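You operate a simulated robot arm through the tools that you are given. There is no shell and no other tool.

The job below is to be done with a simulated robot arm. You get a single attempt, and the scene is never put back.

Task
Wipe the yellow drive in the dock, then put it back.
Fine: use the target slot, press wipe once, wait for the end, switch the dock off before you pull the drive; it goes in the drive rack.

It is judged by the outcome, as a careful person would: the job done as asked, and still so three seconds after it is handed in. It fails if anything else is knocked over, pushed out of place, dropped, spilled or broken.

Robot
A 6-joint arm with a two-finger parallel gripper, fixed in place. Base frame: the origin is at the foot of the arm, x ahead of it, y to its left, z up; the work surface is at about z = 0.9. Lengths are in m, angles in degrees, forces in N, time in s.
With the tool pointing down near the work surface it reaches from about 0.34 to 0.86 m from the base axis. Its first joint turns from -115.0 to 115.0 degrees. Payload 3.43 kg.
The TCP is the grasp point between the finger pads, 0.034 m short of the fingertips. In the tool frame z runs along the fingers and y along their closing line. The gripper opens to 0.128 m. The fingers are 0.024 m wide and 0.012 m thick; the gripper's body (0.048 by 0.13 m) begins 0.096 m behind the TCP.
Orientation is that of the tool frame in the base frame, as a unit quaternion [x, y, z, w]. With the fingers straight down and closing along the base's y, the tool's x points along the base's -x, its y along +y and its z along -z.

Tools
- The arm moves only by the tool jog_arm. Its arguments are lists of equal length, an entry for each row: "jaw": the closure, from 0 (fully open) to 1 (shut); "linear": the shift along the tool's x, y, z in units of 20 mm (1.0 is 20 mm), a list of three; "turn": the turn, a rotation vector about the tool's x, y, z in units of 6 degrees (1.0 is 6 degrees), a list of three. In form: {"jaw": [jaw, ...], "linear": [[dx, dy, dz], ...], "turn": [[rx, ry, rz], ...]}. A call has 1 to 20 rows; each row shifts and turns the commanded pose from where the row before left it, along the tool's axes as they then stand. A call with a number of a shift or a turn outside -1 to 1 is refused whole. Each row takes 0.2 s and may step no farther than 0.05 m and 8.6 degrees from the row before; otherwise, or with a gripper value out of range, the whole call is refused. A pose out of reach is approached as far as the arm can. The call stops where the force on the tool passes 90 N (or 10 N more than at its start, if that is more) or the arm is blocked; 0.2 s more then pass. Each finger travels about 0.108 m/s and halts on what it meets, pressing with about 37 N; the grip force reading is that of the motor and also rises with nothing between the fingers. The clock runs only during rows and for 0.2 s after the last one: add rows that do not move to give the fingers time. It gives the time, the measured TCP pose, the force on the tool (base axes), the opening and the grip force at its end, in the units of the frame above (readings bear some noise), with the torque about the TCP (base axes, N m) and any sound that the robot's microphone picked up.
- Cameras (640 x 400 px; columns grow to the right, rows downward): "scene" is fixed at [0.3994, 0.5008, 1.7124]; the picture's right is [-0.91, -0.41, 0.00], its down [-0.36, 0.80, -0.48] and it looks along [0.20, -0.43, -0.88] (base axes); focal length 327 px, centre (320, 200). "wrist" rides on the gripper at [0.076, -0.011, -0.16] in the tool frame; the picture's right is [0.15, 0.99, 0.00], its down [-0.88, 0.13, -0.46] and it looks along [-0.45, 0.07, 0.89] (tool axes); focal length 234 px, centre (320, 200). There is no depth. A picture from a camera that has moved, and an enlarged one, comes with that camera's place and axes in the base frame and with its lens.
- camera(camera): a new picture of that camera. The clock stands still meanwhile.
- raise_lower(by): slides the trunk up (or, below 0, down) by that many m; the arm rides with it, the base frame stays. It gives what a move gives, with no picture.
- close_up(camera, box): a new picture of the part [left, top, right, bottom] of that camera's present view, enlarged. The clock stands still meanwhile.
- hand_in(): hands the job in; it is judged then, once.

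Places have to be worked out from the pictures, the camera data and where the tool is seen. Open the gripper and draw the arm clear of the work before you hand the job in, unless the task says otherwise.

The tools are called after ">>>" as name(argument=value, ...) on one line, values as JSON. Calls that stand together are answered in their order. jog_arm: Moves the arm, as the interface text tells. Its arguments: {"type":"object","properties":{"jaw":{"type":"array","items":{"type":"number"}},"linear":{"type":"array","items":{"type":"array","items":{"type":"number"}}},"turn":{"type":"array","items":{"type":"array","items":{"type":"number"}}}},"required":["jaw","linear","turn"]} The other tools are called the same way: raise_lower (by) slides the trunk up or down; camera (camera) takes a picture; close_up (camera, box) takes an enlarged picture of a part of a camera's view; hand_in () hands the job in.

At the start:

```text
clock: 0.0
tcp_pos: [0.4876, 0.1129, 1.3204]
orientation: [0.0, 1.0, 0.0, 0.001]
ft_force: [0.2, -0.6, -0.3]
wrist_torque: [0.03, -0.01, 0.02]
opening: 0.128
finger_force: 0.1
trunk travel left (down, up): [-0.725, 0.065]
```

scene: 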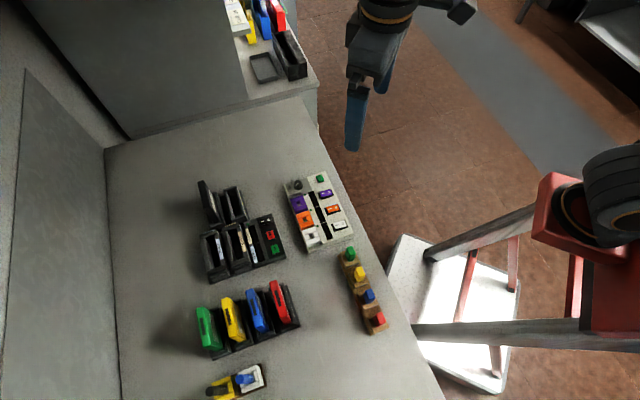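
wrist: 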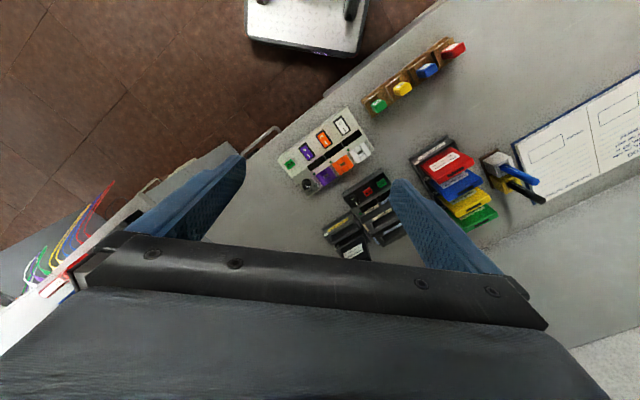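

I start by looking closer at the dock, the rack and the panel from the scene camera and the wrist camera.

>>> close_up(camera="scene", box=[180, 160, 300, 280])

>>> close_up(camera="scene", box=[270, 160, 400, 340])

>>> close_up(camera="scene", box=[180, 260, 320, 400])

>>> close_up(camera="scene", box=[200, 0, 330, 100])

>>> close_up(camera="wrist", box=[240, 20, 560, 270])

```text
3.33 times, centred on (240, 220) of scene
camera zoom: at [0.3994, 0.5008, 1.7124], right [-0.91, -0.41, 0.0], down [-0.36, 0.8, -0.48], along [0.2, -0.43, -0.88], focal length 1090 px, centre (587, 133)
```

zoom: 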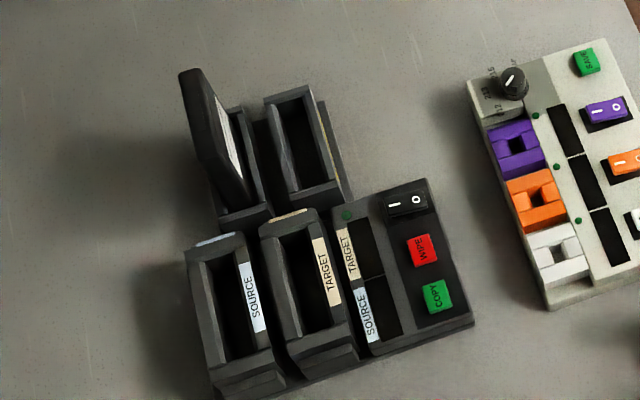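

```text
2.22 times, centred on (335, 250) of scene
camera zoom: at [0.3994, 0.5008, 1.7124], right [-0.91, -0.41, 0.0], down [-0.36, 0.8, -0.48], along [0.2, -0.43, -0.88], focal length 726 px, centre (287, 89)
```

zoom: 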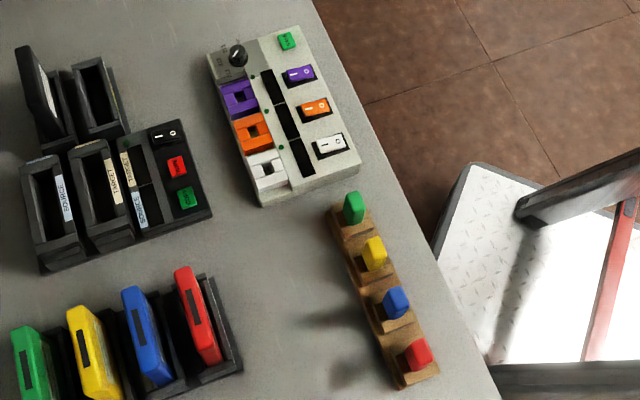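

```text
2.86 times, centred on (250, 330) of scene
camera zoom: at [0.3994, 0.5008, 1.7124], right [-0.91, -0.41, 0.0], down [-0.36, 0.8, -0.48], along [0.2, -0.43, -0.88], focal length 934 px, centre (520, -171)
```

zoom: 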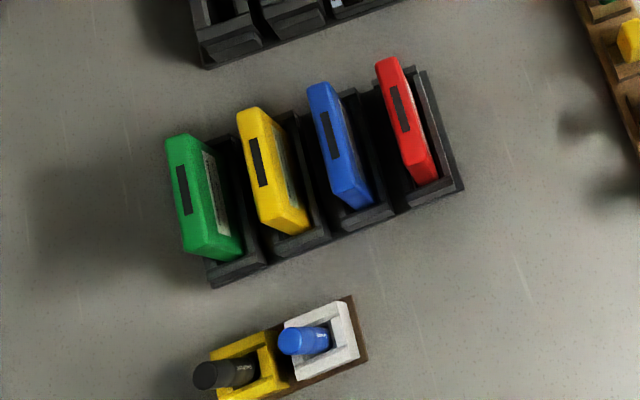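

```text
4.00 times, centred on (265, 50) of scene
camera zoom: at [0.3994, 0.5008, 1.7124], right [-0.91, -0.41, 0.0], down [-0.36, 0.8, -0.48], along [0.2, -0.43, -0.88], focal length 1307 px, centre (540, 800)
```

zoom: 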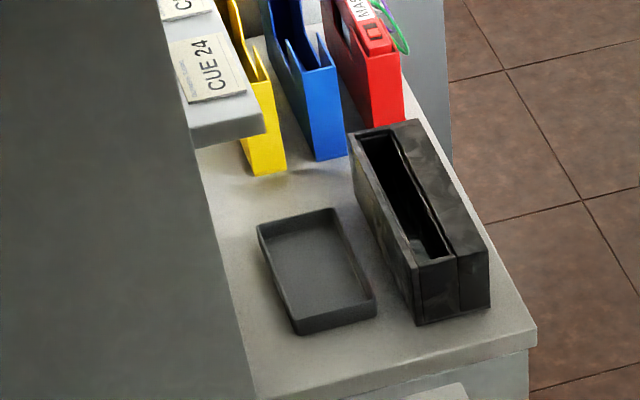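

```text
1.60 times, centred on (400, 145) of wrist
camera zoom: at [0.4124, 0.1007, 1.4809], right [-0.15, 0.99, 0.0], down [0.88, 0.13, 0.46], along [0.45, 0.07, -0.89], focal length 375 px, centre (192, 288)
```

zoom: 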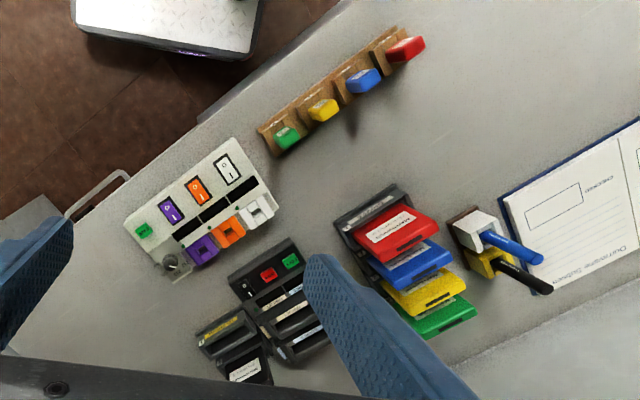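

The yellow drive triangulates to about (0.61, 0.48) with its top near z 1.03. The dock is near (0.70, 0.33). I'll move above the dock, staying high, to get a close view with the wrist camera.

>>> jog_arm(jaw=[0, 0, 0, 0, 0, 0, 0, 0, 0, 0], linear=[[-0.8, 0.9, 0.3], [-0.8, 0.9, 0.3], [-0.8, 0.9, 0.3], [-0.8, 0.9, 0.3], [-0.8, 0.9, 0.3], [-0.8, 0.9, 0.3], [-0.8, 0.9, 0.3], [-0.8, 0.9, 0.3], [-0.8, 0.9, 0.3], [-0.8, 0.9, 0.3]], turn=[[0, 0, 0], [0, 0, 0], [0, 0, 0], [0, 0, 0], [0, 0, 0], [0, 0, 0], [0, 0, 0], [0, 0, 0], [0, 0, 0], [0, 0, 0]])

>>> camera(camera="wrist")

```text
clock: 2.2
tcp_pos: [0.6466, 0.2942, 1.2611]
orientation: [-0.001, 1.0, 0.001, 0.0]
ft_force: [-0.6, 0.6, 0.7]
wrist_torque: [0.01, -0.01, 0.02]
opening: 0.1282
finger_force: 0.0
trunk travel left (down, up): [-0.725, 0.065]
```

```text
taken
camera wrist: at [0.5713, 0.2815, 1.4205], right [-0.15, 0.99, 0.0], down [0.88, 0.13, 0.46], along [0.45, 0.07, -0.89], focal length 234 px, centre (320, 200)
```

wrist: 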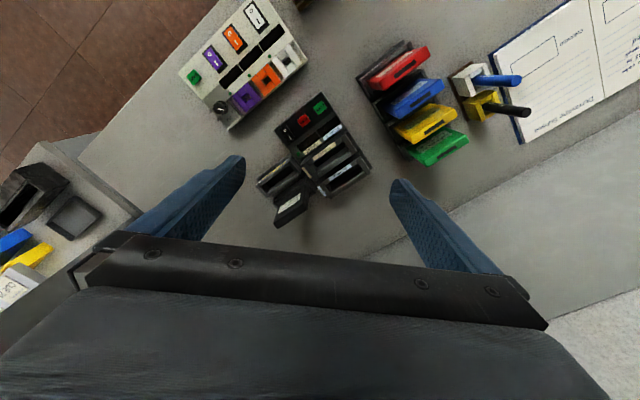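

The dock and the rack are both in full view now. I'll take enlarged pictures of the dock and the rack.

>>> close_up(camera="wrist", box=[245, 80, 385, 230])

>>> close_up(camera="wrist", box=[345, 30, 545, 180])

>>> close_up(camera="wrist", box=[170, 0, 320, 140])

>>> close_up(camera="wrist", box=[275, 90, 345, 140])

>>> close_up(camera="scene", box=[235, 205, 295, 265])

```text
2.67 times, centred on (315, 155) of wrist
camera zoom: at [0.5713, 0.2815, 1.4205], right [-0.15, 0.99, 0.0], down [0.88, 0.13, 0.46], along [0.45, 0.07, -0.89], focal length 624 px, centre (333, 320)
```

zoom: 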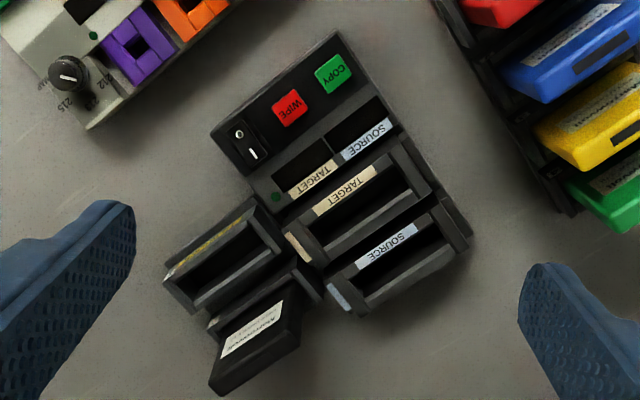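

```text
2.67 times, centred on (445, 105) of wrist
camera zoom: at [0.5713, 0.2815, 1.4205], right [-0.15, 0.99, 0.0], down [0.88, 0.13, 0.46], along [0.45, 0.07, -0.89], focal length 624 px, centre (-13, 453)
```

zoom: 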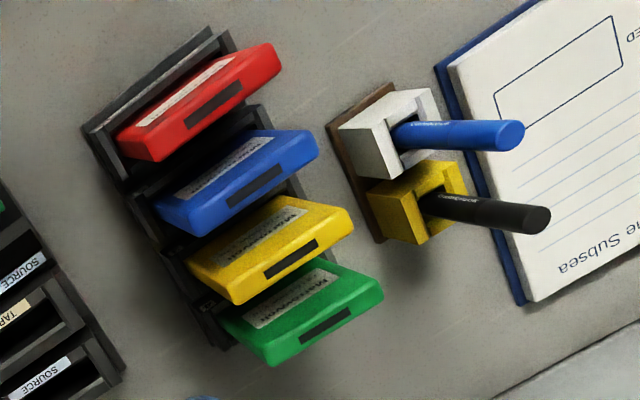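

```text
2.86 times, centred on (245, 70) of wrist
camera zoom: at [0.5713, 0.2815, 1.4205], right [-0.15, 0.99, 0.0], down [0.88, 0.13, 0.46], along [0.45, 0.07, -0.89], focal length 669 px, centre (534, 571)
```

zoom: 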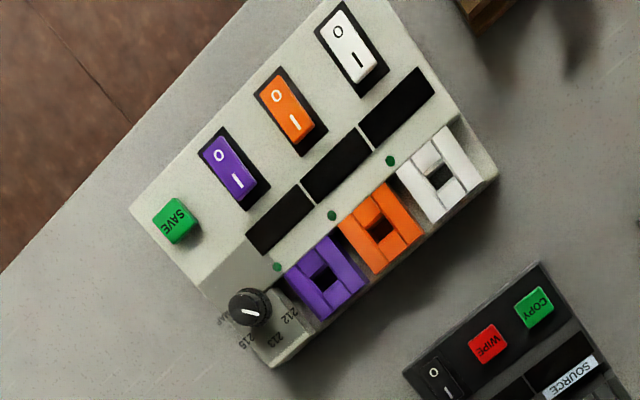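

```text
8.00 times, centred on (310, 115) of wrist
camera zoom: at [0.5713, 0.2815, 1.4205], right [-0.15, 0.99, 0.0], down [0.88, 0.13, 0.46], along [0.45, 0.07, -0.89], focal length 1873 px, centre (400, 880)
```

zoom: 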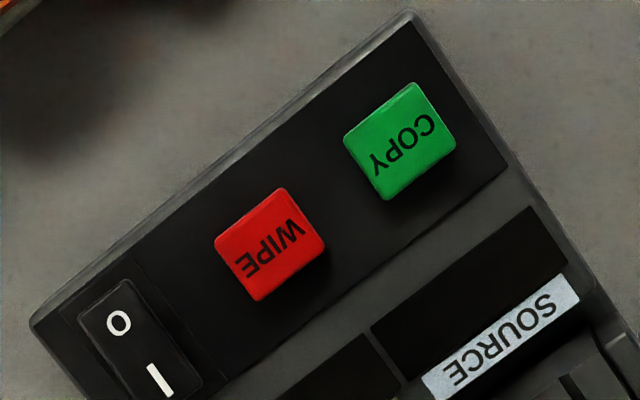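

```text
6.67 times, centred on (265, 235) of scene
camera zoom: at [0.3994, 0.5008, 1.7124], right [-0.91, -0.41, 0.0], down [-0.36, 0.8, -0.48], along [0.2, -0.43, -0.88], focal length 2179 px, centre (687, -33)
```

zoom: 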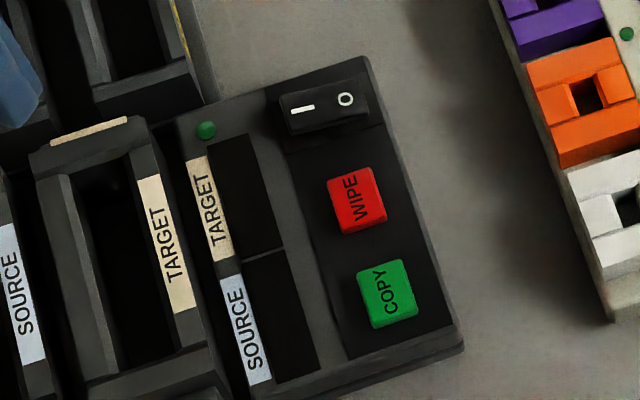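

The readings place WIPE's top at about (0.648, 0.260, 0.929), COPY at (0.620, 0.289) and the rocker at (0.677, 0.230), with "I" on the slot side. The dock looks off, with its LED and displays dark. The dock and rack lie at about 45°, so I yaw the tool by 45° and move over the rack to measure it.

>>> jog_arm(jaw=[0, 0, 0, 0, 0, 0, 0, 0, 0, 0, 0, 0, 0, 0, 0], linear=[[0, 0, 0], [0, 0, 0], [0, 0, 0], [0, 0, 0], [0, 0, 0], [0, 0, 0], [0, 0, 0], [0, 0, 0], [1, 0.67, 0], [1, 0.67, 0], [1, 0.67, 0], [1, 0.67, 0], [1, 0.67, 0], [1, 0.67, 0], [0, 0, 0]], turn=[[0, 0, 0.9375], [0, 0, 0.9375], [0, 0, 0.9375], [0, 0, 0.9375], [0, 0, 0.9375], [0, 0, 0.9375], [0, 0, 0.9375], [0, 0, 0.9375], [0, 0, 0], [0, 0, 0], [0, 0, 0], [0, 0, 0], [0, 0, 0], [0, 0, 0], [0, 0, 0]])

>>> camera(camera="wrist")

>>> camera(camera="scene")

```text
clock: 5.4
tcp_pos: [0.6183, 0.4358, 1.2625]
orientation: [0.382, 0.924, 0.0, 0.0]
ft_force: [-0.5, -0.1, 0.7]
wrist_torque: [0.01, 0.01, 0.0]
opening: 0.128
finger_force: 0.1
trunk travel left (down, up): [-0.725, 0.065]
```

```text
taken
camera wrist: at [0.5582, 0.4808, 1.4224], right [0.59, 0.8, 0.0], down [0.72, -0.53, 0.46], along [0.37, -0.27, -0.89], focal length 234 px, centre (320, 200)
```

wrist: 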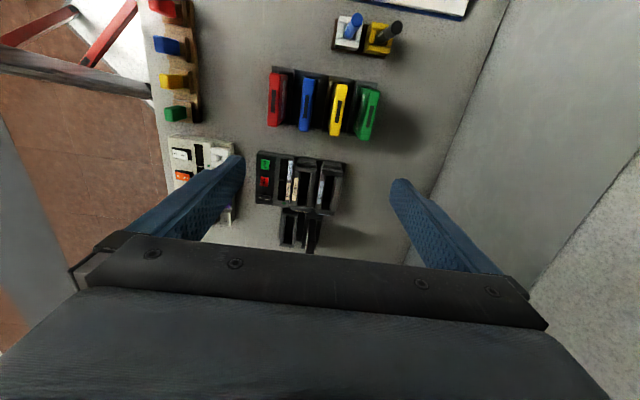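

```text
taken
```

scene: 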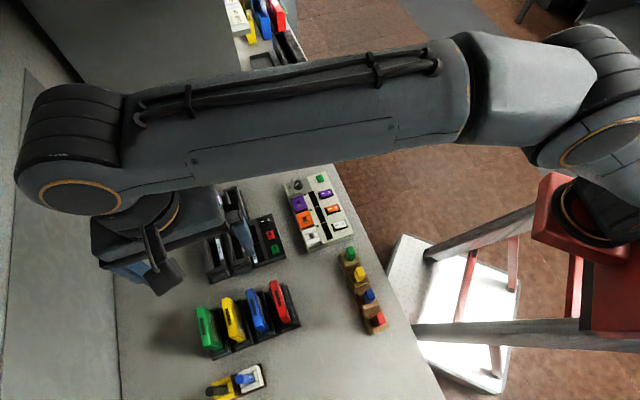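

Both the rack and the dock are visible from this aligned view. I'll take enlarged pictures of each to measure them.

>>> close_up(camera="wrist", box=[255, 55, 395, 145])

>>> close_up(camera="wrist", box=[245, 140, 365, 255])

>>> close_up(camera="scene", box=[185, 270, 305, 370])

```text
4.44 times, centred on (325, 100) of wrist
camera zoom: at [0.5582, 0.4808, 1.4224], right [0.59, 0.8, 0.0], down [0.72, -0.53, 0.46], along [0.37, -0.27, -0.89], focal length 1041 px, centre (298, 644)
```

zoom: 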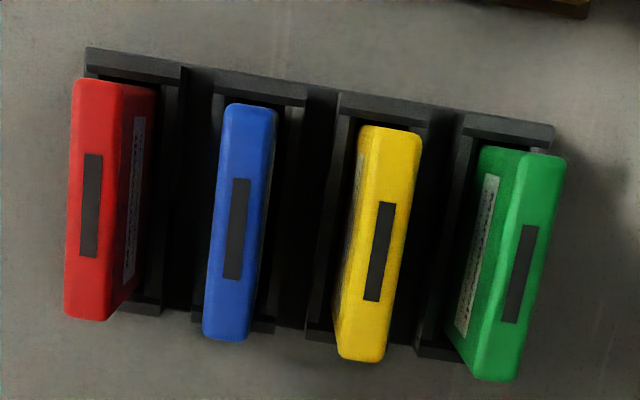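

```text
3.48 times, centred on (305, 198) of wrist
camera zoom: at [0.5582, 0.4808, 1.4224], right [0.59, 0.8, 0.0], down [0.72, -0.53, 0.46], along [0.37, -0.27, -0.89], focal length 814 px, centre (372, 209)
```

zoom: 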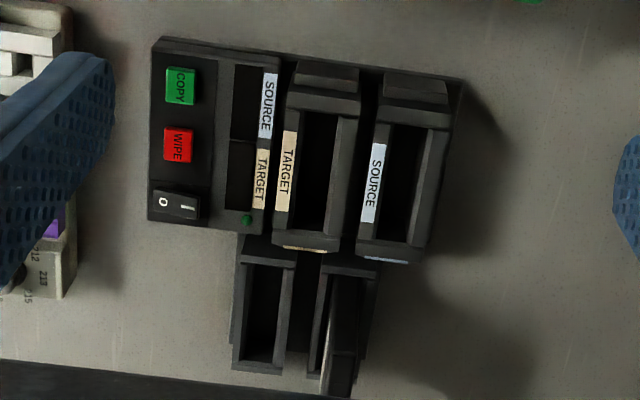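

```text
4.00 times, centred on (245, 320) of scene
camera zoom: at [0.3994, 0.5008, 1.7124], right [-0.91, -0.41, 0.0], down [-0.36, 0.8, -0.48], along [0.2, -0.43, -0.88], focal length 1307 px, centre (620, -280)
```

zoom: 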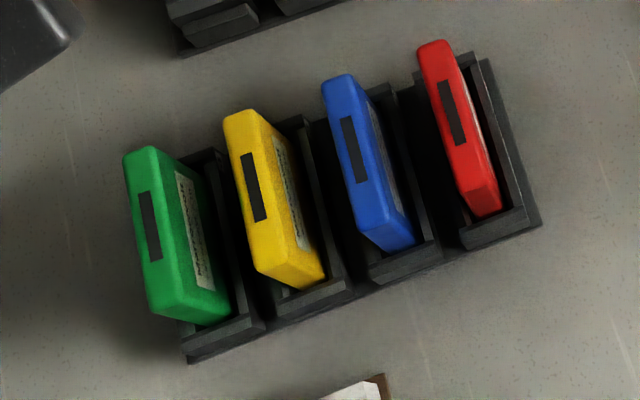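

The four drives sit on a 45° line at u ≈ -0.096, spaced 52 mm, each about 17–18 mm thick and 80 mm long with tops near z 1.02. Next I move the wrist camera almost straight above the dock to measure the target slot and read the switch.

>>> jog_arm(jaw=[0, 0, 0, 0, 0, 0, 0, 0, 0, 0, 0, 0], linear=[[-0.98, 0, 0.45], [-0.98, 0, 0.45], [-0.98, 0, 0.45], [-0.98, 0, 0.45], [-0.98, 0, 0.45], [-0.98, 0, 0.45], [-0.98, 0, 0.45], [-0.98, 0, 0.45], [-0.98, 0, 0.45], [-0.98, 0, 0.45], [-0.98, 0, 0.45], [0, 0, 0]], turn=[[0, 0, 0], [0, 0, 0], [0, 0, 0], [0, 0, 0], [0, 0, 0], [0, 0, 0], [0, 0, 0], [0, 0, 0], [0, 0, 0], [0, 0, 0], [0, 0, 0], [0, 0, 0]])

>>> camera(camera="wrist")

```text
clock: 8.0
tcp_pos: [0.7723, 0.2833, 1.1628]
orientation: [0.383, 0.924, 0.001, 0.001]
ft_force: [-0.9, 0.3, 0.3]
wrist_torque: [-0.01, -0.02, 0.0]
opening: 0.1281
finger_force: 0.2
trunk travel left (down, up): [-0.725, 0.065]
```

```text
taken
camera wrist: at [0.7114, 0.3277, 1.3224], right [0.59, 0.8, 0.0], down [0.72, -0.53, 0.46], along [0.37, -0.27, -0.89], focal length 234 px, centre (320, 200)
```

wrist: 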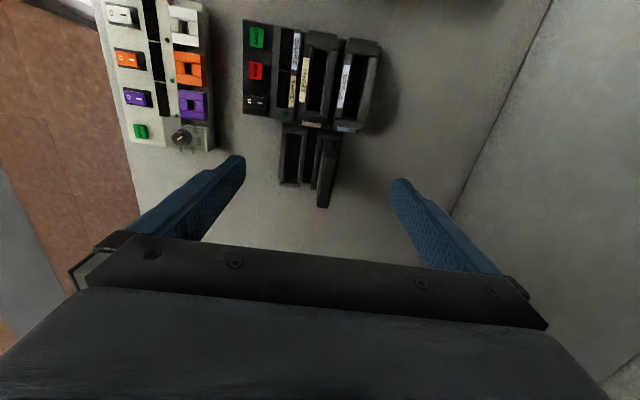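

The camera is now almost straight above the target slot. I'll enlarge the dock, the switch and the slots.

>>> close_up(camera="wrist", box=[235, 10, 395, 140])

>>> close_up(camera="wrist", box=[240, 80, 300, 125])

>>> close_up(camera="wrist", box=[265, 110, 355, 215])

```text
3.08 times, centred on (315, 75) of wrist
camera zoom: at [0.7114, 0.3277, 1.3224], right [0.59, 0.8, 0.0], down [0.72, -0.53, 0.46], along [0.37, -0.27, -0.89], focal length 720 px, centre (335, 585)
```

zoom: 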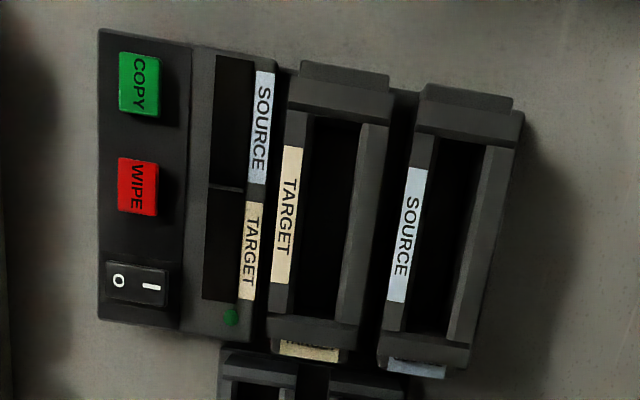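

```text
8.89 times, centred on (270, 102) of wrist
camera zoom: at [0.7114, 0.3277, 1.3224], right [0.59, 0.8, 0.0], down [0.72, -0.53, 0.46], along [0.37, -0.27, -0.89], focal length 2082 px, centre (764, 1067)
```

zoom: 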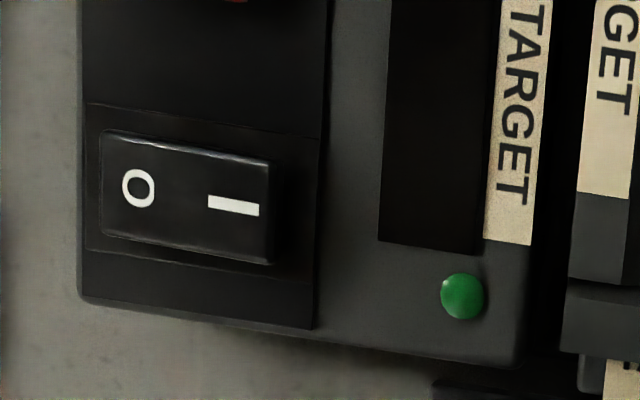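

```text
3.81 times, centred on (310, 162) of wrist
camera zoom: at [0.7114, 0.3277, 1.3224], right [0.59, 0.8, 0.0], down [0.72, -0.53, 0.46], along [0.37, -0.27, -0.89], focal length 892 px, centre (358, 343)
```

zoom: 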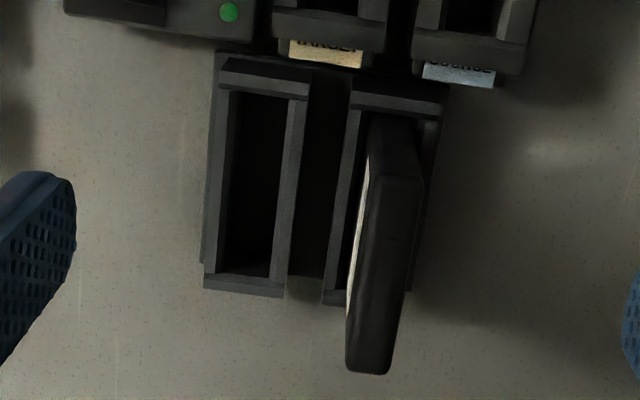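

Up to now the LED and displays look dark. To read the rocker's state and the slot walls I want a low side view, so I pull back along the +u side and tilt the wrist camera toward horizontal.

>>> jog_arm(jaw=[0, 0, 0, 0, 0, 0, 0, 0, 0, 0, 0, 0, 0, 0, 0, 0, 0, 0, 0, 0], linear=[[0.986, -0.24, 0], [0.986, -0.24, 0], [0.986, -0.24, 0], [0.986, -0.24, 0], [0.986, -0.24, 0], [0.986, -0.24, 0], [0.986, -0.24, 0], [0.986, -0.24, 0], [0.986, -0.24, 0], [0.986, -0.24, 0], [0.986, -0.24, 0], [0.986, -0.24, 0], [0.986, -0.24, 0], [0.986, -0.24, 0], [0, 0, 0], [0, 0, 0], [0, 0, 0], [0, 0, 0], [0, 0, 0], [0, 0, 0]], turn=[[0, 0, 0], [0, 0, 0], [0, 0, 0], [0, 0, 0], [0, 0, 0], [0, 0, 0], [0, 0, 0], [0, 0, 0], [0, 0, 0], [0, 0, 0], [0, 0, 0], [0, 0, 0], [0, 0, 0], [0, 0, 0], [0, -0.97, 0], [0, -0.97, 0], [0, -0.97, 0], [0, -0.97, 0], [0, -0.97, 0], [0, -0.97, 0]])

>>> camera(camera="wrist")

```text
clock: 12.2
tcp_pos: [0.5298, 0.4285, 1.1628]
orientation: [0.364, 0.881, -0.113, 0.279]
ft_force: [0.8, 0.1, 0.3]
wrist_torque: [0.02, 0.01, -0.01]
opening: 0.1279
finger_force: 0.1
trunk travel left (down, up): [-0.725, 0.065]
```

```text
taken
camera wrist: at [0.4134, 0.5289, 1.2501], right [0.61, 0.79, -0.08], down [0.42, -0.23, 0.88], along [0.67, -0.57, -0.47], focal length 234 px, centre (320, 200)
```

wrist: 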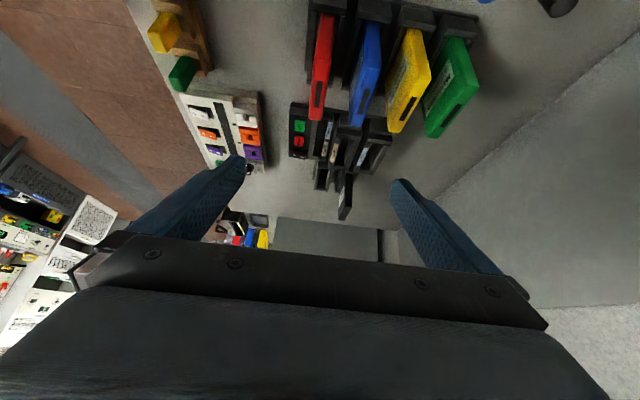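

This is a good low angle showing both the rack and the dock. I'll enlarge the rocker, the dock and the rack.

>>> close_up(camera="wrist", box=[280, 95, 325, 165])

>>> close_up(camera="wrist", box=[280, 95, 400, 225])

>>> close_up(camera="wrist", box=[295, 0, 485, 140])

>>> close_up(camera="wrist", box=[175, 85, 275, 170])

```text
5.71 times, centred on (302, 130) of wrist
camera zoom: at [0.4134, 0.5289, 1.2501], right [0.61, 0.79, -0.08], down [0.42, -0.23, 0.88], along [0.67, -0.57, -0.47], focal length 1338 px, centre (420, 600)
```

zoom: 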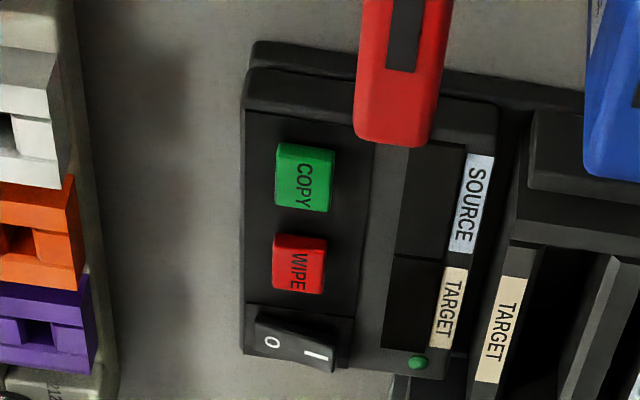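

```text
3.08 times, centred on (340, 160) of wrist
camera zoom: at [0.4134, 0.5289, 1.2501], right [0.61, 0.79, -0.08], down [0.42, -0.23, 0.88], along [0.67, -0.57, -0.47], focal length 720 px, centre (258, 323)
```

zoom: 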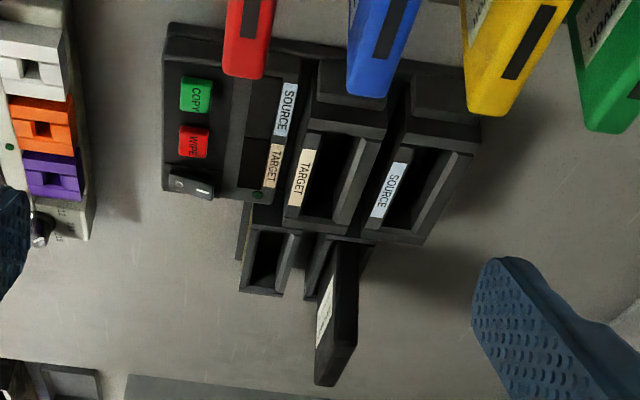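

```text
2.86 times, centred on (390, 70) of wrist
camera zoom: at [0.4134, 0.5289, 1.2501], right [0.61, 0.79, -0.08], down [0.42, -0.23, 0.88], along [0.67, -0.57, -0.47], focal length 669 px, centre (120, 571)
```

zoom: 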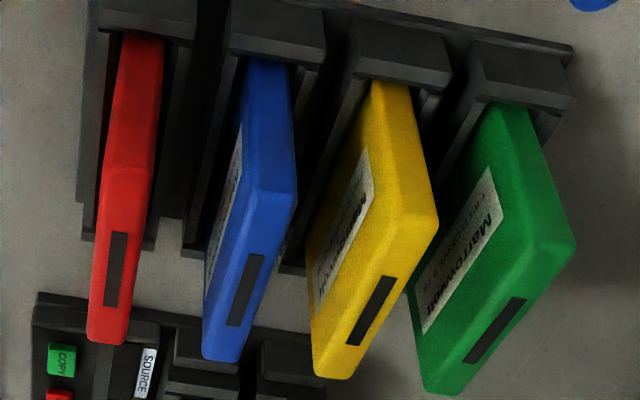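

```text
4.71 times, centred on (225, 128) of wrist
camera zoom: at [0.4134, 0.5289, 1.2501], right [0.61, 0.79, -0.08], down [0.42, -0.23, 0.88], along [0.67, -0.57, -0.47], focal length 1102 px, centre (767, 541)
```

zoom: 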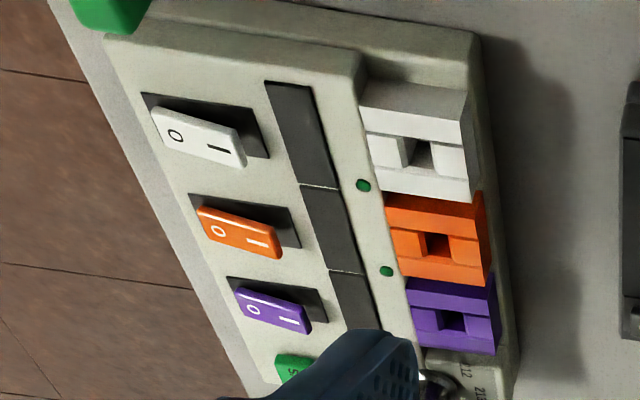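

The side view shows the rocker's I end standing up and its O end pressed, and the LED is dark, so the dock is off. The rack brackets top out near z 0.935 and the dock slot walls near z 0.952. The target slot centre is about u = -0.276, v = 0.730. I straighten the tool and go above the yellow drive with the jaws about 40 mm apart.

>>> jog_arm(jaw=[0.69, 0.69, 0.69, 0.69, 0.69, 0.69, 0.69, 0.69, 0.69, 0.69, 0.69, 0.69, 0.69], linear=[[0, 0, 0], [0, 0, 0], [0, 0, 0], [0, 0, 0], [0, 0, 0], [0, 0, 0], [-0.203, 0.778, 0.5], [-0.203, 0.778, 0.5], [-0.203, 0.778, 0.5], [-0.203, 0.778, 0.5], [-0.203, 0.778, 0.5], [-0.203, 0.778, 0.5], [0, 0, 0]], turn=[[0, 0.97, 0], [0, 0.97, 0], [0, 0.97, 0], [0, 0.97, 0], [0, 0.97, 0], [0, 0.97, 0], [0, 0, 0], [0, 0, 0], [0, 0, 0], [0, 0, 0], [0, 0, 0], [0, 0, 0], [0, 0, 0]])

>>> camera(camera="wrist")

>>> close_up(camera="scene", box=[160, 200, 320, 360])

```text
clock: 15.0
tcp_pos: [0.6147, 0.4778, 1.102]
orientation: [0.382, 0.924, 0.0, 0.001]
ft_force: [-0.1, 0.6, -0.1]
wrist_torque: [-0.01, 0.03, 0.01]
opening: 0.0395
finger_force: 0.0
trunk travel left (down, up): [-0.725, 0.065]
```

```text
taken
camera wrist: at [0.5532, 0.5238, 1.2618], right [0.59, 0.8, 0.0], down [0.72, -0.53, 0.46], along [0.37, -0.27, -0.89], focal length 234 px, centre (320, 200)
```

wrist: 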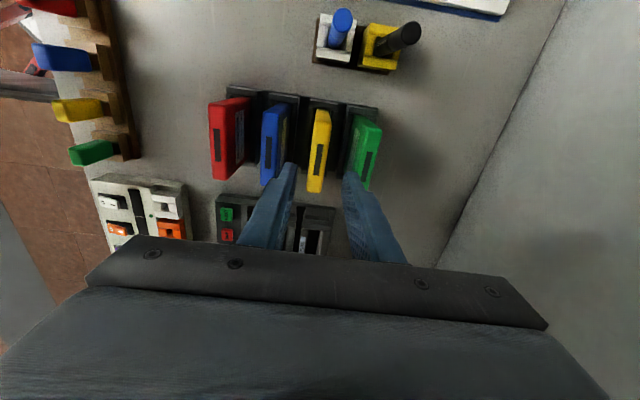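

```text
2.50 times, centred on (240, 280) of scene
camera zoom: at [0.3994, 0.5008, 1.7124], right [-0.91, -0.41, 0.0], down [-0.36, 0.8, -0.48], along [0.2, -0.43, -0.88], focal length 817 px, centre (520, 0)
```

zoom: 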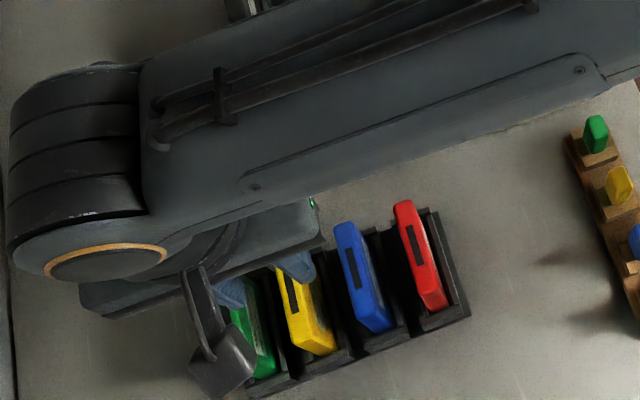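

The fingers appear to straddle the yellow drive. I'll enlarge the view to check alignment before I go down.

>>> close_up(camera="wrist", box=[200, 75, 400, 225])

```text
2.67 times, centred on (300, 150) of wrist
camera zoom: at [0.5532, 0.5238, 1.2618], right [0.59, 0.8, 0.0], down [0.72, -0.53, 0.46], along [0.37, -0.27, -0.89], focal length 624 px, centre (373, 333)
```

zoom: 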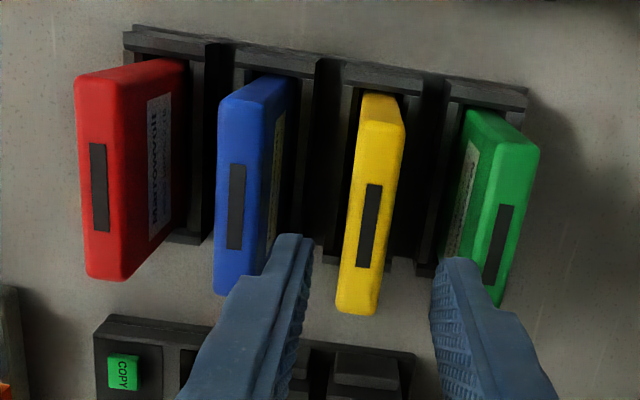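

The drive centre re-measures at u = -0.096, v = 0.771, about 1.5 mm from the TCP in v. I correct that and descend to grip about 18 mm below the drive's top, then close.

>>> jog_arm(jaw=[0.69, 0.69, 0.69, 0.69, 0.69, 0.69, 0.69], linear=[[0, -0.07, 0], [0, 0, 0.8], [0, 0, 0.8], [0, 0, 0.8], [0, 0, 0.8], [0, 0, 0.8], [0, 0, 0.8]], turn=[[0, 0, 0], [0, 0, 0], [0, 0, 0], [0, 0, 0], [0, 0, 0], [0, 0, 0], [0, 0, 0]])

>>> close_up(camera="wrist", box=[200, 75, 400, 225])

```text
clock: 16.6
tcp_pos: [0.6134, 0.4765, 1.0062]
orientation: [0.382, 0.924, 0.0, 0.0]
ft_force: [1.0, -0.4, 0.2]
wrist_torque: [-0.01, -0.02, -0.02]
opening: 0.0396
finger_force: 0.1
trunk travel left (down, up): [-0.725, 0.065]
```

```text
2.67 times, centred on (300, 150) of wrist
camera zoom: at [0.5514, 0.5233, 1.166], right [0.59, 0.8, 0.0], down [0.72, -0.53, 0.46], along [0.37, -0.27, -0.89], focal length 624 px, centre (373, 333)
```

zoom: 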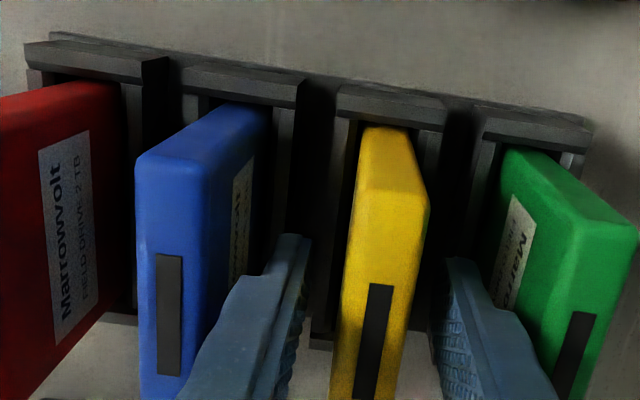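

The fingers sit centred either side of the yellow drive, clear of the blue and green drives. I close the jaws now.

>>> jog_arm(jaw=[0.8, 0.9, 1, 1, 1], linear=[[0, 0, 0], [0, 0, 0], [0, 0, 0], [0, 0, 0], [0, 0, 0]], turn=[[0, 0, 0], [0, 0, 0], [0, 0, 0], [0, 0, 0], [0, 0, 0]])

```text
clock: 17.8
tcp_pos: [0.6131, 0.4781, 1.0072]
orientation: [0.381, 0.925, 0.0, 0.0]
ft_force: [0.3, 0.3, 0.3]
wrist_torque: [-0.01, 0.01, -0.01]
opening: 0.0177
finger_force: 37.1
trunk travel left (down, up): [-0.725, 0.065]
```

The grip holds at 17.7 mm opening and 37 N. I lift straight up slowly.

>>> jog_arm(jaw=[1, 1, 1, 1, 1, 1, 1, 1, 1, 1, 1, 1, 1], linear=[[0, 0, -0.2], [0, 0, -0.3], [0, 0, -0.5], [0, 0, -0.5], [0, 0, -0.5], [0, 0, -0.5], [0, 0, -0.5], [0, 0, -0.5], [0, 0, -0.5], [0, 0, -0.5], [0, 0, -0.5], [0, 0, -0.2], [0, 0, 0]], turn=[[0, 0, 0], [0, 0, 0], [0, 0, 0], [0, 0, 0], [0, 0, 0], [0, 0, 0], [0, 0, 0], [0, 0, 0], [0, 0, 0], [0, 0, 0], [0, 0, 0], [0, 0, 0], [0, 0, 0]])

>>> camera(camera="wrist")

>>> close_up(camera="wrist", box=[200, 75, 400, 225])

>>> close_up(camera="scene", box=[160, 200, 320, 360])

```text
clock: 20.6
tcp_pos: [0.612, 0.4784, 1.1117]
orientation: [0.382, 0.924, 0.001, 0.001]
ft_force: [-0.2, 0.3, -1.9]
wrist_torque: [0.0, 0.0, 0.0]
opening: 0.0178
finger_force: 36.9
trunk travel left (down, up): [-0.725, 0.065]
```

```text
taken
camera wrist: at [0.5505, 0.5231, 1.2701], right [0.59, 0.8, 0.0], down [0.72, -0.53, 0.46], along [0.37, -0.27, -0.89], focal length 234 px, centre (320, 200)
```

wrist: 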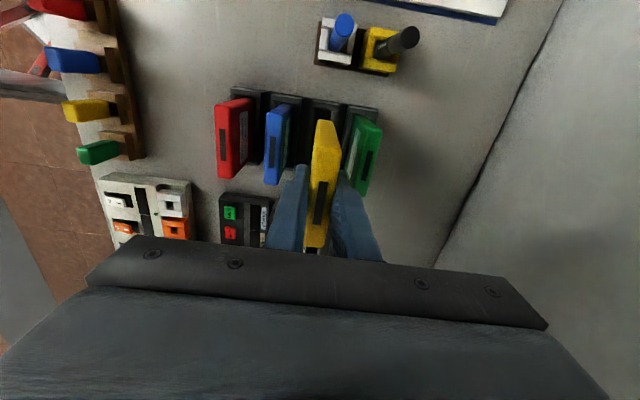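

```text
2.67 times, centred on (300, 150) of wrist
camera zoom: at [0.5505, 0.5231, 1.2701], right [0.59, 0.8, 0.0], down [0.72, -0.53, 0.46], along [0.37, -0.27, -0.89], focal length 624 px, centre (373, 333)
```

zoom: 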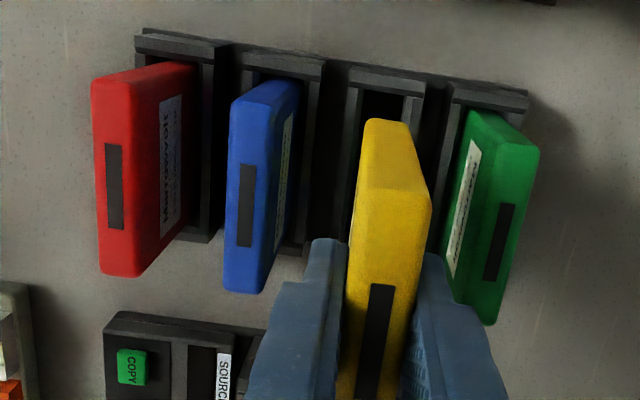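

```text
2.50 times, centred on (240, 280) of scene
camera zoom: at [0.3994, 0.5008, 1.7124], right [-0.91, -0.41, 0.0], down [-0.36, 0.8, -0.48], along [0.2, -0.43, -0.88], focal length 817 px, centre (520, 0)
```

zoom: 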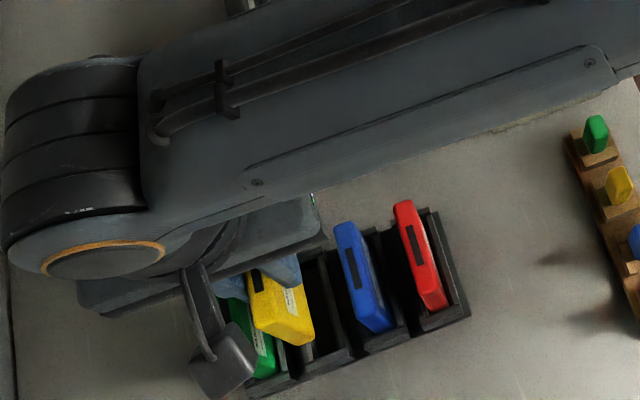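

The drive is lifted cleanly, and the neighbours and the rack stayed put. I'll enlarge the drive in the hand to get its exact offset from the TCP.

>>> close_up(camera="wrist", box=[260, 110, 400, 260])

>>> close_up(camera="wrist", box=[280, 80, 380, 160])

```text
2.67 times, centred on (330, 185) of wrist
camera zoom: at [0.5505, 0.5231, 1.2701], right [0.59, 0.8, 0.0], down [0.72, -0.53, 0.46], along [0.37, -0.27, -0.89], focal length 624 px, centre (293, 240)
```

zoom: 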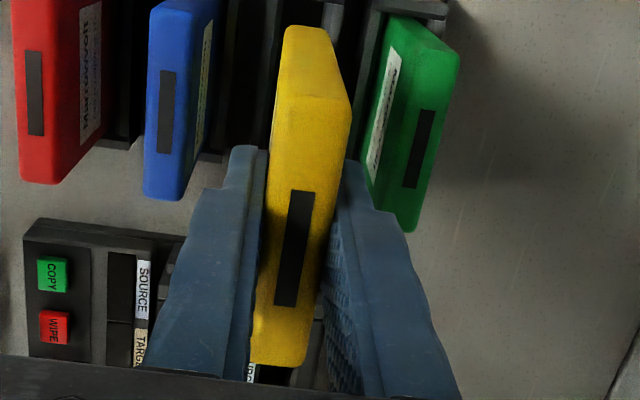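

```text
5.00 times, centred on (330, 120) of wrist
camera zoom: at [0.5505, 0.5231, 1.2701], right [0.59, 0.8, 0.0], down [0.72, -0.53, 0.46], along [0.37, -0.27, -0.89], focal length 1171 px, centre (270, 600)
```

zoom: 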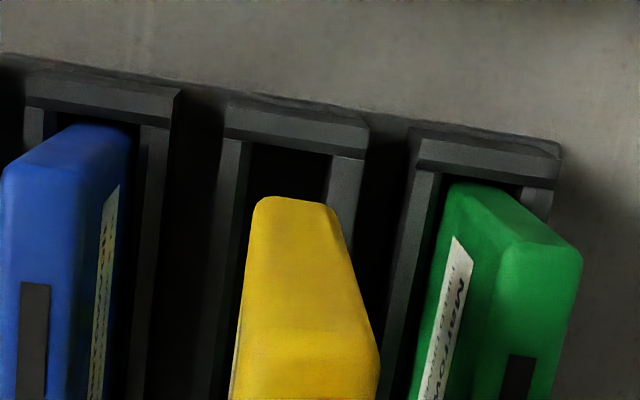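

The drive sits centred on the TCP within about 1 mm, and its bottom is about 95 mm below the TCP. I first slide along -u to clear the neighbours, then move over to the target slot at the same height.

>>> jog_arm(jaw=[1, 1, 1, 1, 1, 1, 1, 1, 1, 1, 1, 1], linear=[[-0.5, 0, 0], [-1, 0, 0], [-1, 0, 0], [-1, 0, 0], [-1, 0, 0], [-1, 0, 0], [-0.8, -0.42, 0], [-0.8, -0.42, 0], [-0.8, -0.42, 0], [-0.8, -0.42, 0], [-0.35, -0.39, 0], [0, 0, 0]], turn=[[0, 0, 0], [0, 0, 0], [0, 0, 0], [0, 0, 0], [0, 0, 0], [0, 0, 0], [0, 0, 0], [0, 0, 0], [0, 0, 0], [0, 0, 0], [0, 0, 0], [0, 0, 0]])

>>> camera(camera="wrist")

>>> close_up(camera="wrist", box=[240, 80, 400, 240])

>>> close_up(camera="scene", box=[160, 170, 320, 300])

```text
clock: 23.2
tcp_pos: [0.7108, 0.3208, 1.109]
orientation: [0.382, 0.924, 0.001, 0.0]
ft_force: [0.6, 0.2, -2.7]
wrist_torque: [0.0, 0.03, -0.02]
opening: 0.018
finger_force: 36.6
trunk travel left (down, up): [-0.725, 0.065]
```

```text
taken
camera wrist: at [0.6503, 0.3654, 1.2699], right [0.59, 0.8, 0.0], down [0.72, -0.53, 0.46], along [0.37, -0.27, -0.89], focal length 234 px, centre (320, 200)
```

wrist: 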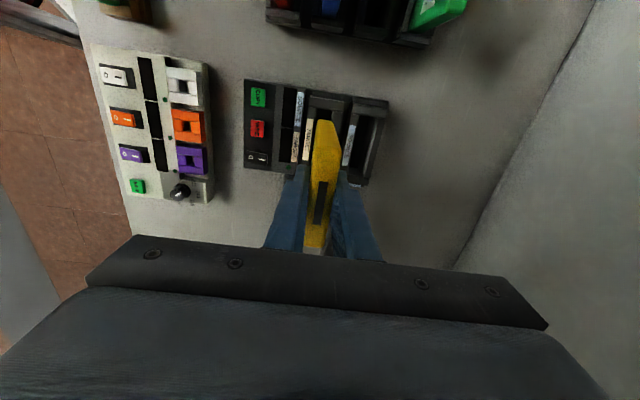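

```text
2.50 times, centred on (320, 160) of wrist
camera zoom: at [0.6503, 0.3654, 1.2699], right [0.59, 0.8, 0.0], down [0.72, -0.53, 0.46], along [0.37, -0.27, -0.89], focal length 585 px, centre (320, 300)
```

zoom: 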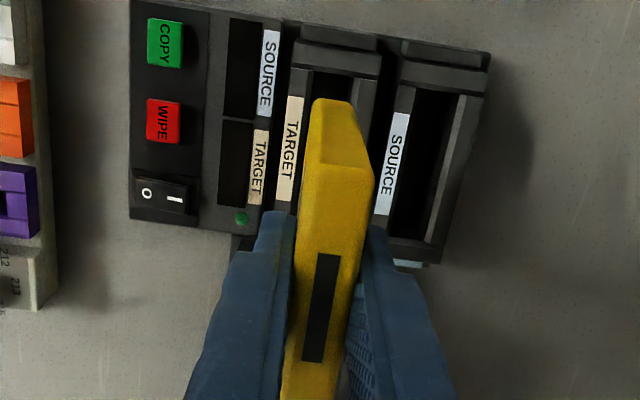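

```text
3.08 times, centred on (240, 235) of scene
camera zoom: at [0.3994, 0.5008, 1.7124], right [-0.91, -0.41, 0.0], down [-0.36, 0.8, -0.48], along [0.2, -0.43, -0.88], focal length 1006 px, centre (566, 92)
```

zoom: 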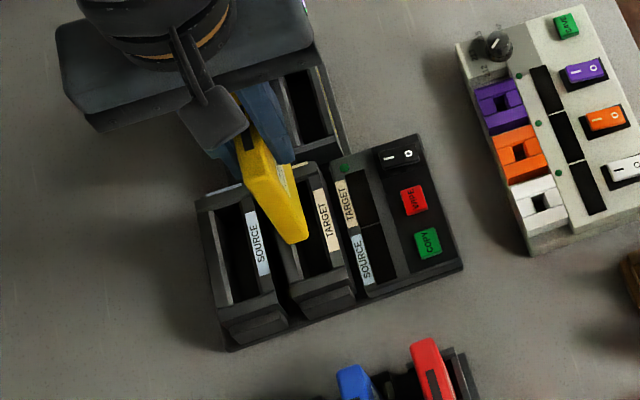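

I am over the target slot. I'll zoom on the slot's +u end and the drive's lower end to check the fit before I lower it.

>>> close_up(camera="wrist", box=[290, 80, 370, 140])

>>> close_up(camera="scene", box=[205, 200, 265, 260])

```text
6.67 times, centred on (330, 110) of wrist
camera zoom: at [0.6503, 0.3654, 1.2699], right [0.59, 0.8, 0.0], down [0.72, -0.53, 0.46], along [0.37, -0.27, -0.89], focal length 1561 px, centre (253, 800)
```

zoom: 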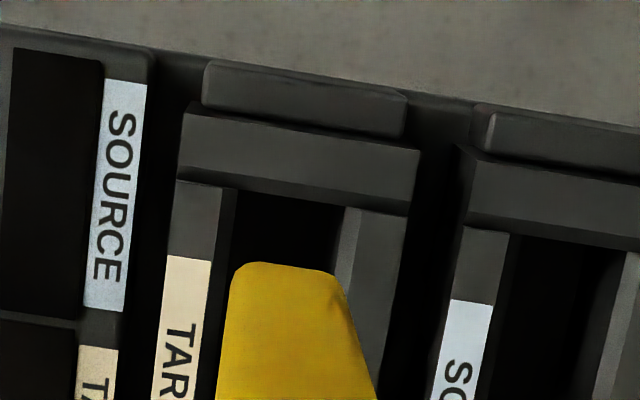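

```text
6.67 times, centred on (235, 230) of scene
camera zoom: at [0.3994, 0.5008, 1.7124], right [-0.91, -0.41, 0.0], down [-0.36, 0.8, -0.48], along [0.2, -0.43, -0.88], focal length 2179 px, centre (887, 0)
```

zoom: 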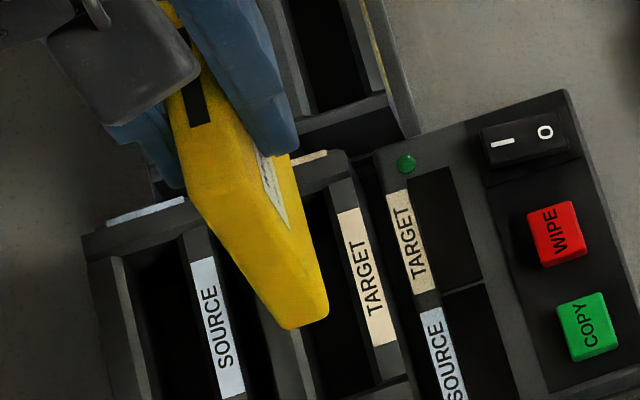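

The slot mouth has about 3 mm chamfers, with its centre at u ≈ -0.276, v ≈ 0.7305. The drive is about 1 mm low in v, so I nudge it +1.2 mm and lower it to just above the slot.

>>> jog_arm(jaw=[1, 1, 1, 1, 1, 1, 1], linear=[[0, 0.06, 0], [0, 0, 0.5], [0, 0, 0.5], [0, 0, 0.5], [0, 0, 0.5], [0, 0, 0.5], [0, 0, 0.2]], turn=[[0, 0, 0], [0, 0, 0], [0, 0, 0], [0, 0, 0], [0, 0, 0], [0, 0, 0], [0, 0, 0]])

>>> close_up(camera="wrist", box=[280, 80, 380, 155])

>>> close_up(camera="scene", box=[205, 200, 265, 260])

```text
clock: 24.8
tcp_pos: [0.7125, 0.3198, 1.0583]
orientation: [0.382, 0.924, 0.0, 0.0]
ft_force: [-0.1, 0.9, -2.1]
wrist_torque: [0.02, 0.02, -0.02]
opening: 0.0177
finger_force: 37.1
trunk travel left (down, up): [-0.725, 0.065]
```

```text
5.33 times, centred on (330, 118) of wrist
camera zoom: at [0.6505, 0.3655, 1.2176], right [0.59, 0.8, 0.0], down [0.72, -0.53, 0.46], along [0.37, -0.27, -0.89], focal length 1249 px, centre (267, 640)
```

zoom: 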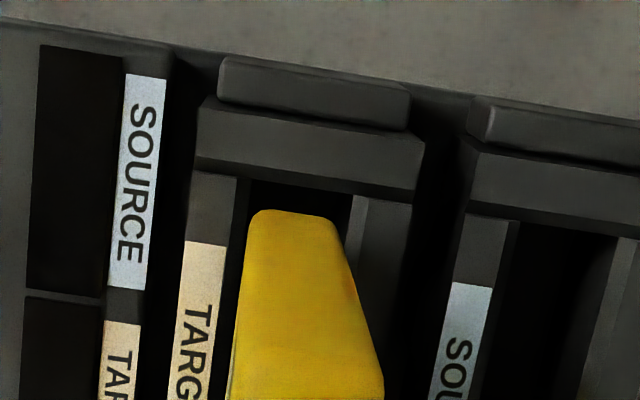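

```text
6.67 times, centred on (235, 230) of scene
camera zoom: at [0.3994, 0.5008, 1.7124], right [-0.91, -0.41, 0.0], down [-0.36, 0.8, -0.48], along [0.2, -0.43, -0.88], focal length 2179 px, centre (887, 0)
```

zoom: 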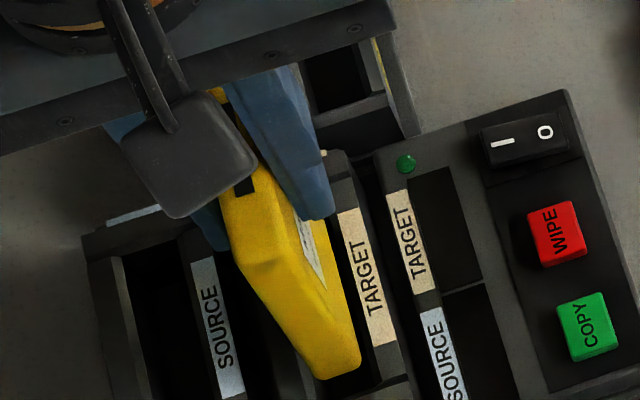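

The drive's lower end is about 11 mm above the slot and within 1 mm of its centre, with about 2.8 mm of clearance at the +u end. I lower it slowly into the slot.

>>> jog_arm(jaw=[1, 1, 1, 1, 1, 1, 1, 1, 1, 1], linear=[[0, 0.03, 0.2], [0, 0, 0.2], [0, 0, 0.2], [0, 0, 0.2], [0, 0, 0.2], [0, 0, 0.2], [0, 0, 0.2], [0, 0, 0.2], [0, 0, 0.2], [0, 0, 0.2]], turn=[[0, 0, 0], [0, 0, 0], [0, 0, 0], [0, 0, 0], [0, 0, 0], [0, 0, 0], [0, 0, 0], [0, 0, 0], [0, 0, 0], [0, 0, 0]])

>>> close_up(camera="wrist", box=[280, 80, 380, 155])

```text
clock: 27.0
tcp_pos: [0.7133, 0.3216, 1.0165]
orientation: [0.382, 0.924, 0.001, 0.001]
ft_force: [-0.2, 0.4, -1.6]
wrist_torque: [0.01, -0.03, 0.01]
opening: 0.0176
finger_force: 37.0
trunk travel left (down, up): [-0.725, 0.065]
```

```text
5.33 times, centred on (330, 118) of wrist
camera zoom: at [0.6512, 0.3671, 1.1756], right [0.59, 0.8, 0.0], down [0.72, -0.53, 0.46], along [0.37, -0.27, -0.89], focal length 1249 px, centre (267, 640)
```

zoom: 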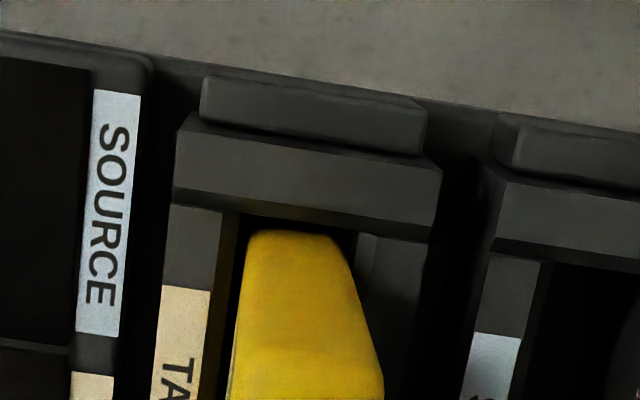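

The drive has entered the slot with no contact force. I continue in 2 mm steps until it seats.

>>> jog_arm(jaw=[1, 1, 1], linear=[[0, 0, 0.1], [0, 0, 0.1], [0, 0, 0.1]], turn=[[0, 0, 0], [0, 0, 0], [0, 0, 0]])

```text
clock: 27.8
tcp_pos: [0.7115, 0.3229, 1.0107]
orientation: [0.382, 0.924, 0.001, 0.0]
ft_force: [-1.5, -0.7, 2.1]
wrist_torque: [-0.03, 0.15, 0.0]
opening: 0.0179
finger_force: 37.4
trunk travel left (down, up): [-0.725, 0.065]
```

The vertical force is turning positive, so contact is beginning. I continue gently.

>>> jog_arm(jaw=[1, 1], linear=[[0, 0, 0.1], [0, 0, 0.05]], turn=[[0, 0, 0], [0, 0, 0]])

>>> close_up(camera="scene", box=[195, 190, 295, 290])

```text
clock: 28.4
tcp_pos: [0.7112, 0.3232, 1.0099]
orientation: [0.382, 0.924, 0.002, 0.001]
ft_force: [-6.6, -0.7, 24.8]
wrist_torque: [0.17, 1.01, -0.01]
opening: 0.0175
finger_force: 36.9
trunk travel left (down, up): [-0.725, 0.065]
```

```text
4.00 times, centred on (245, 240) of scene
camera zoom: at [0.3994, 0.5008, 1.7124], right [-0.91, -0.41, 0.0], down [-0.36, 0.8, -0.48], along [0.2, -0.43, -0.88], focal length 1307 px, centre (620, 40)
```

zoom: 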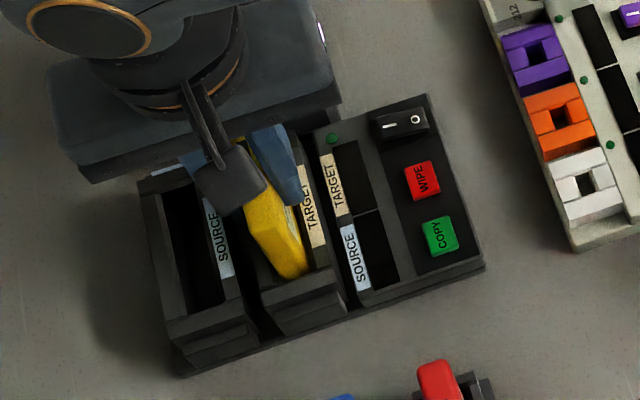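

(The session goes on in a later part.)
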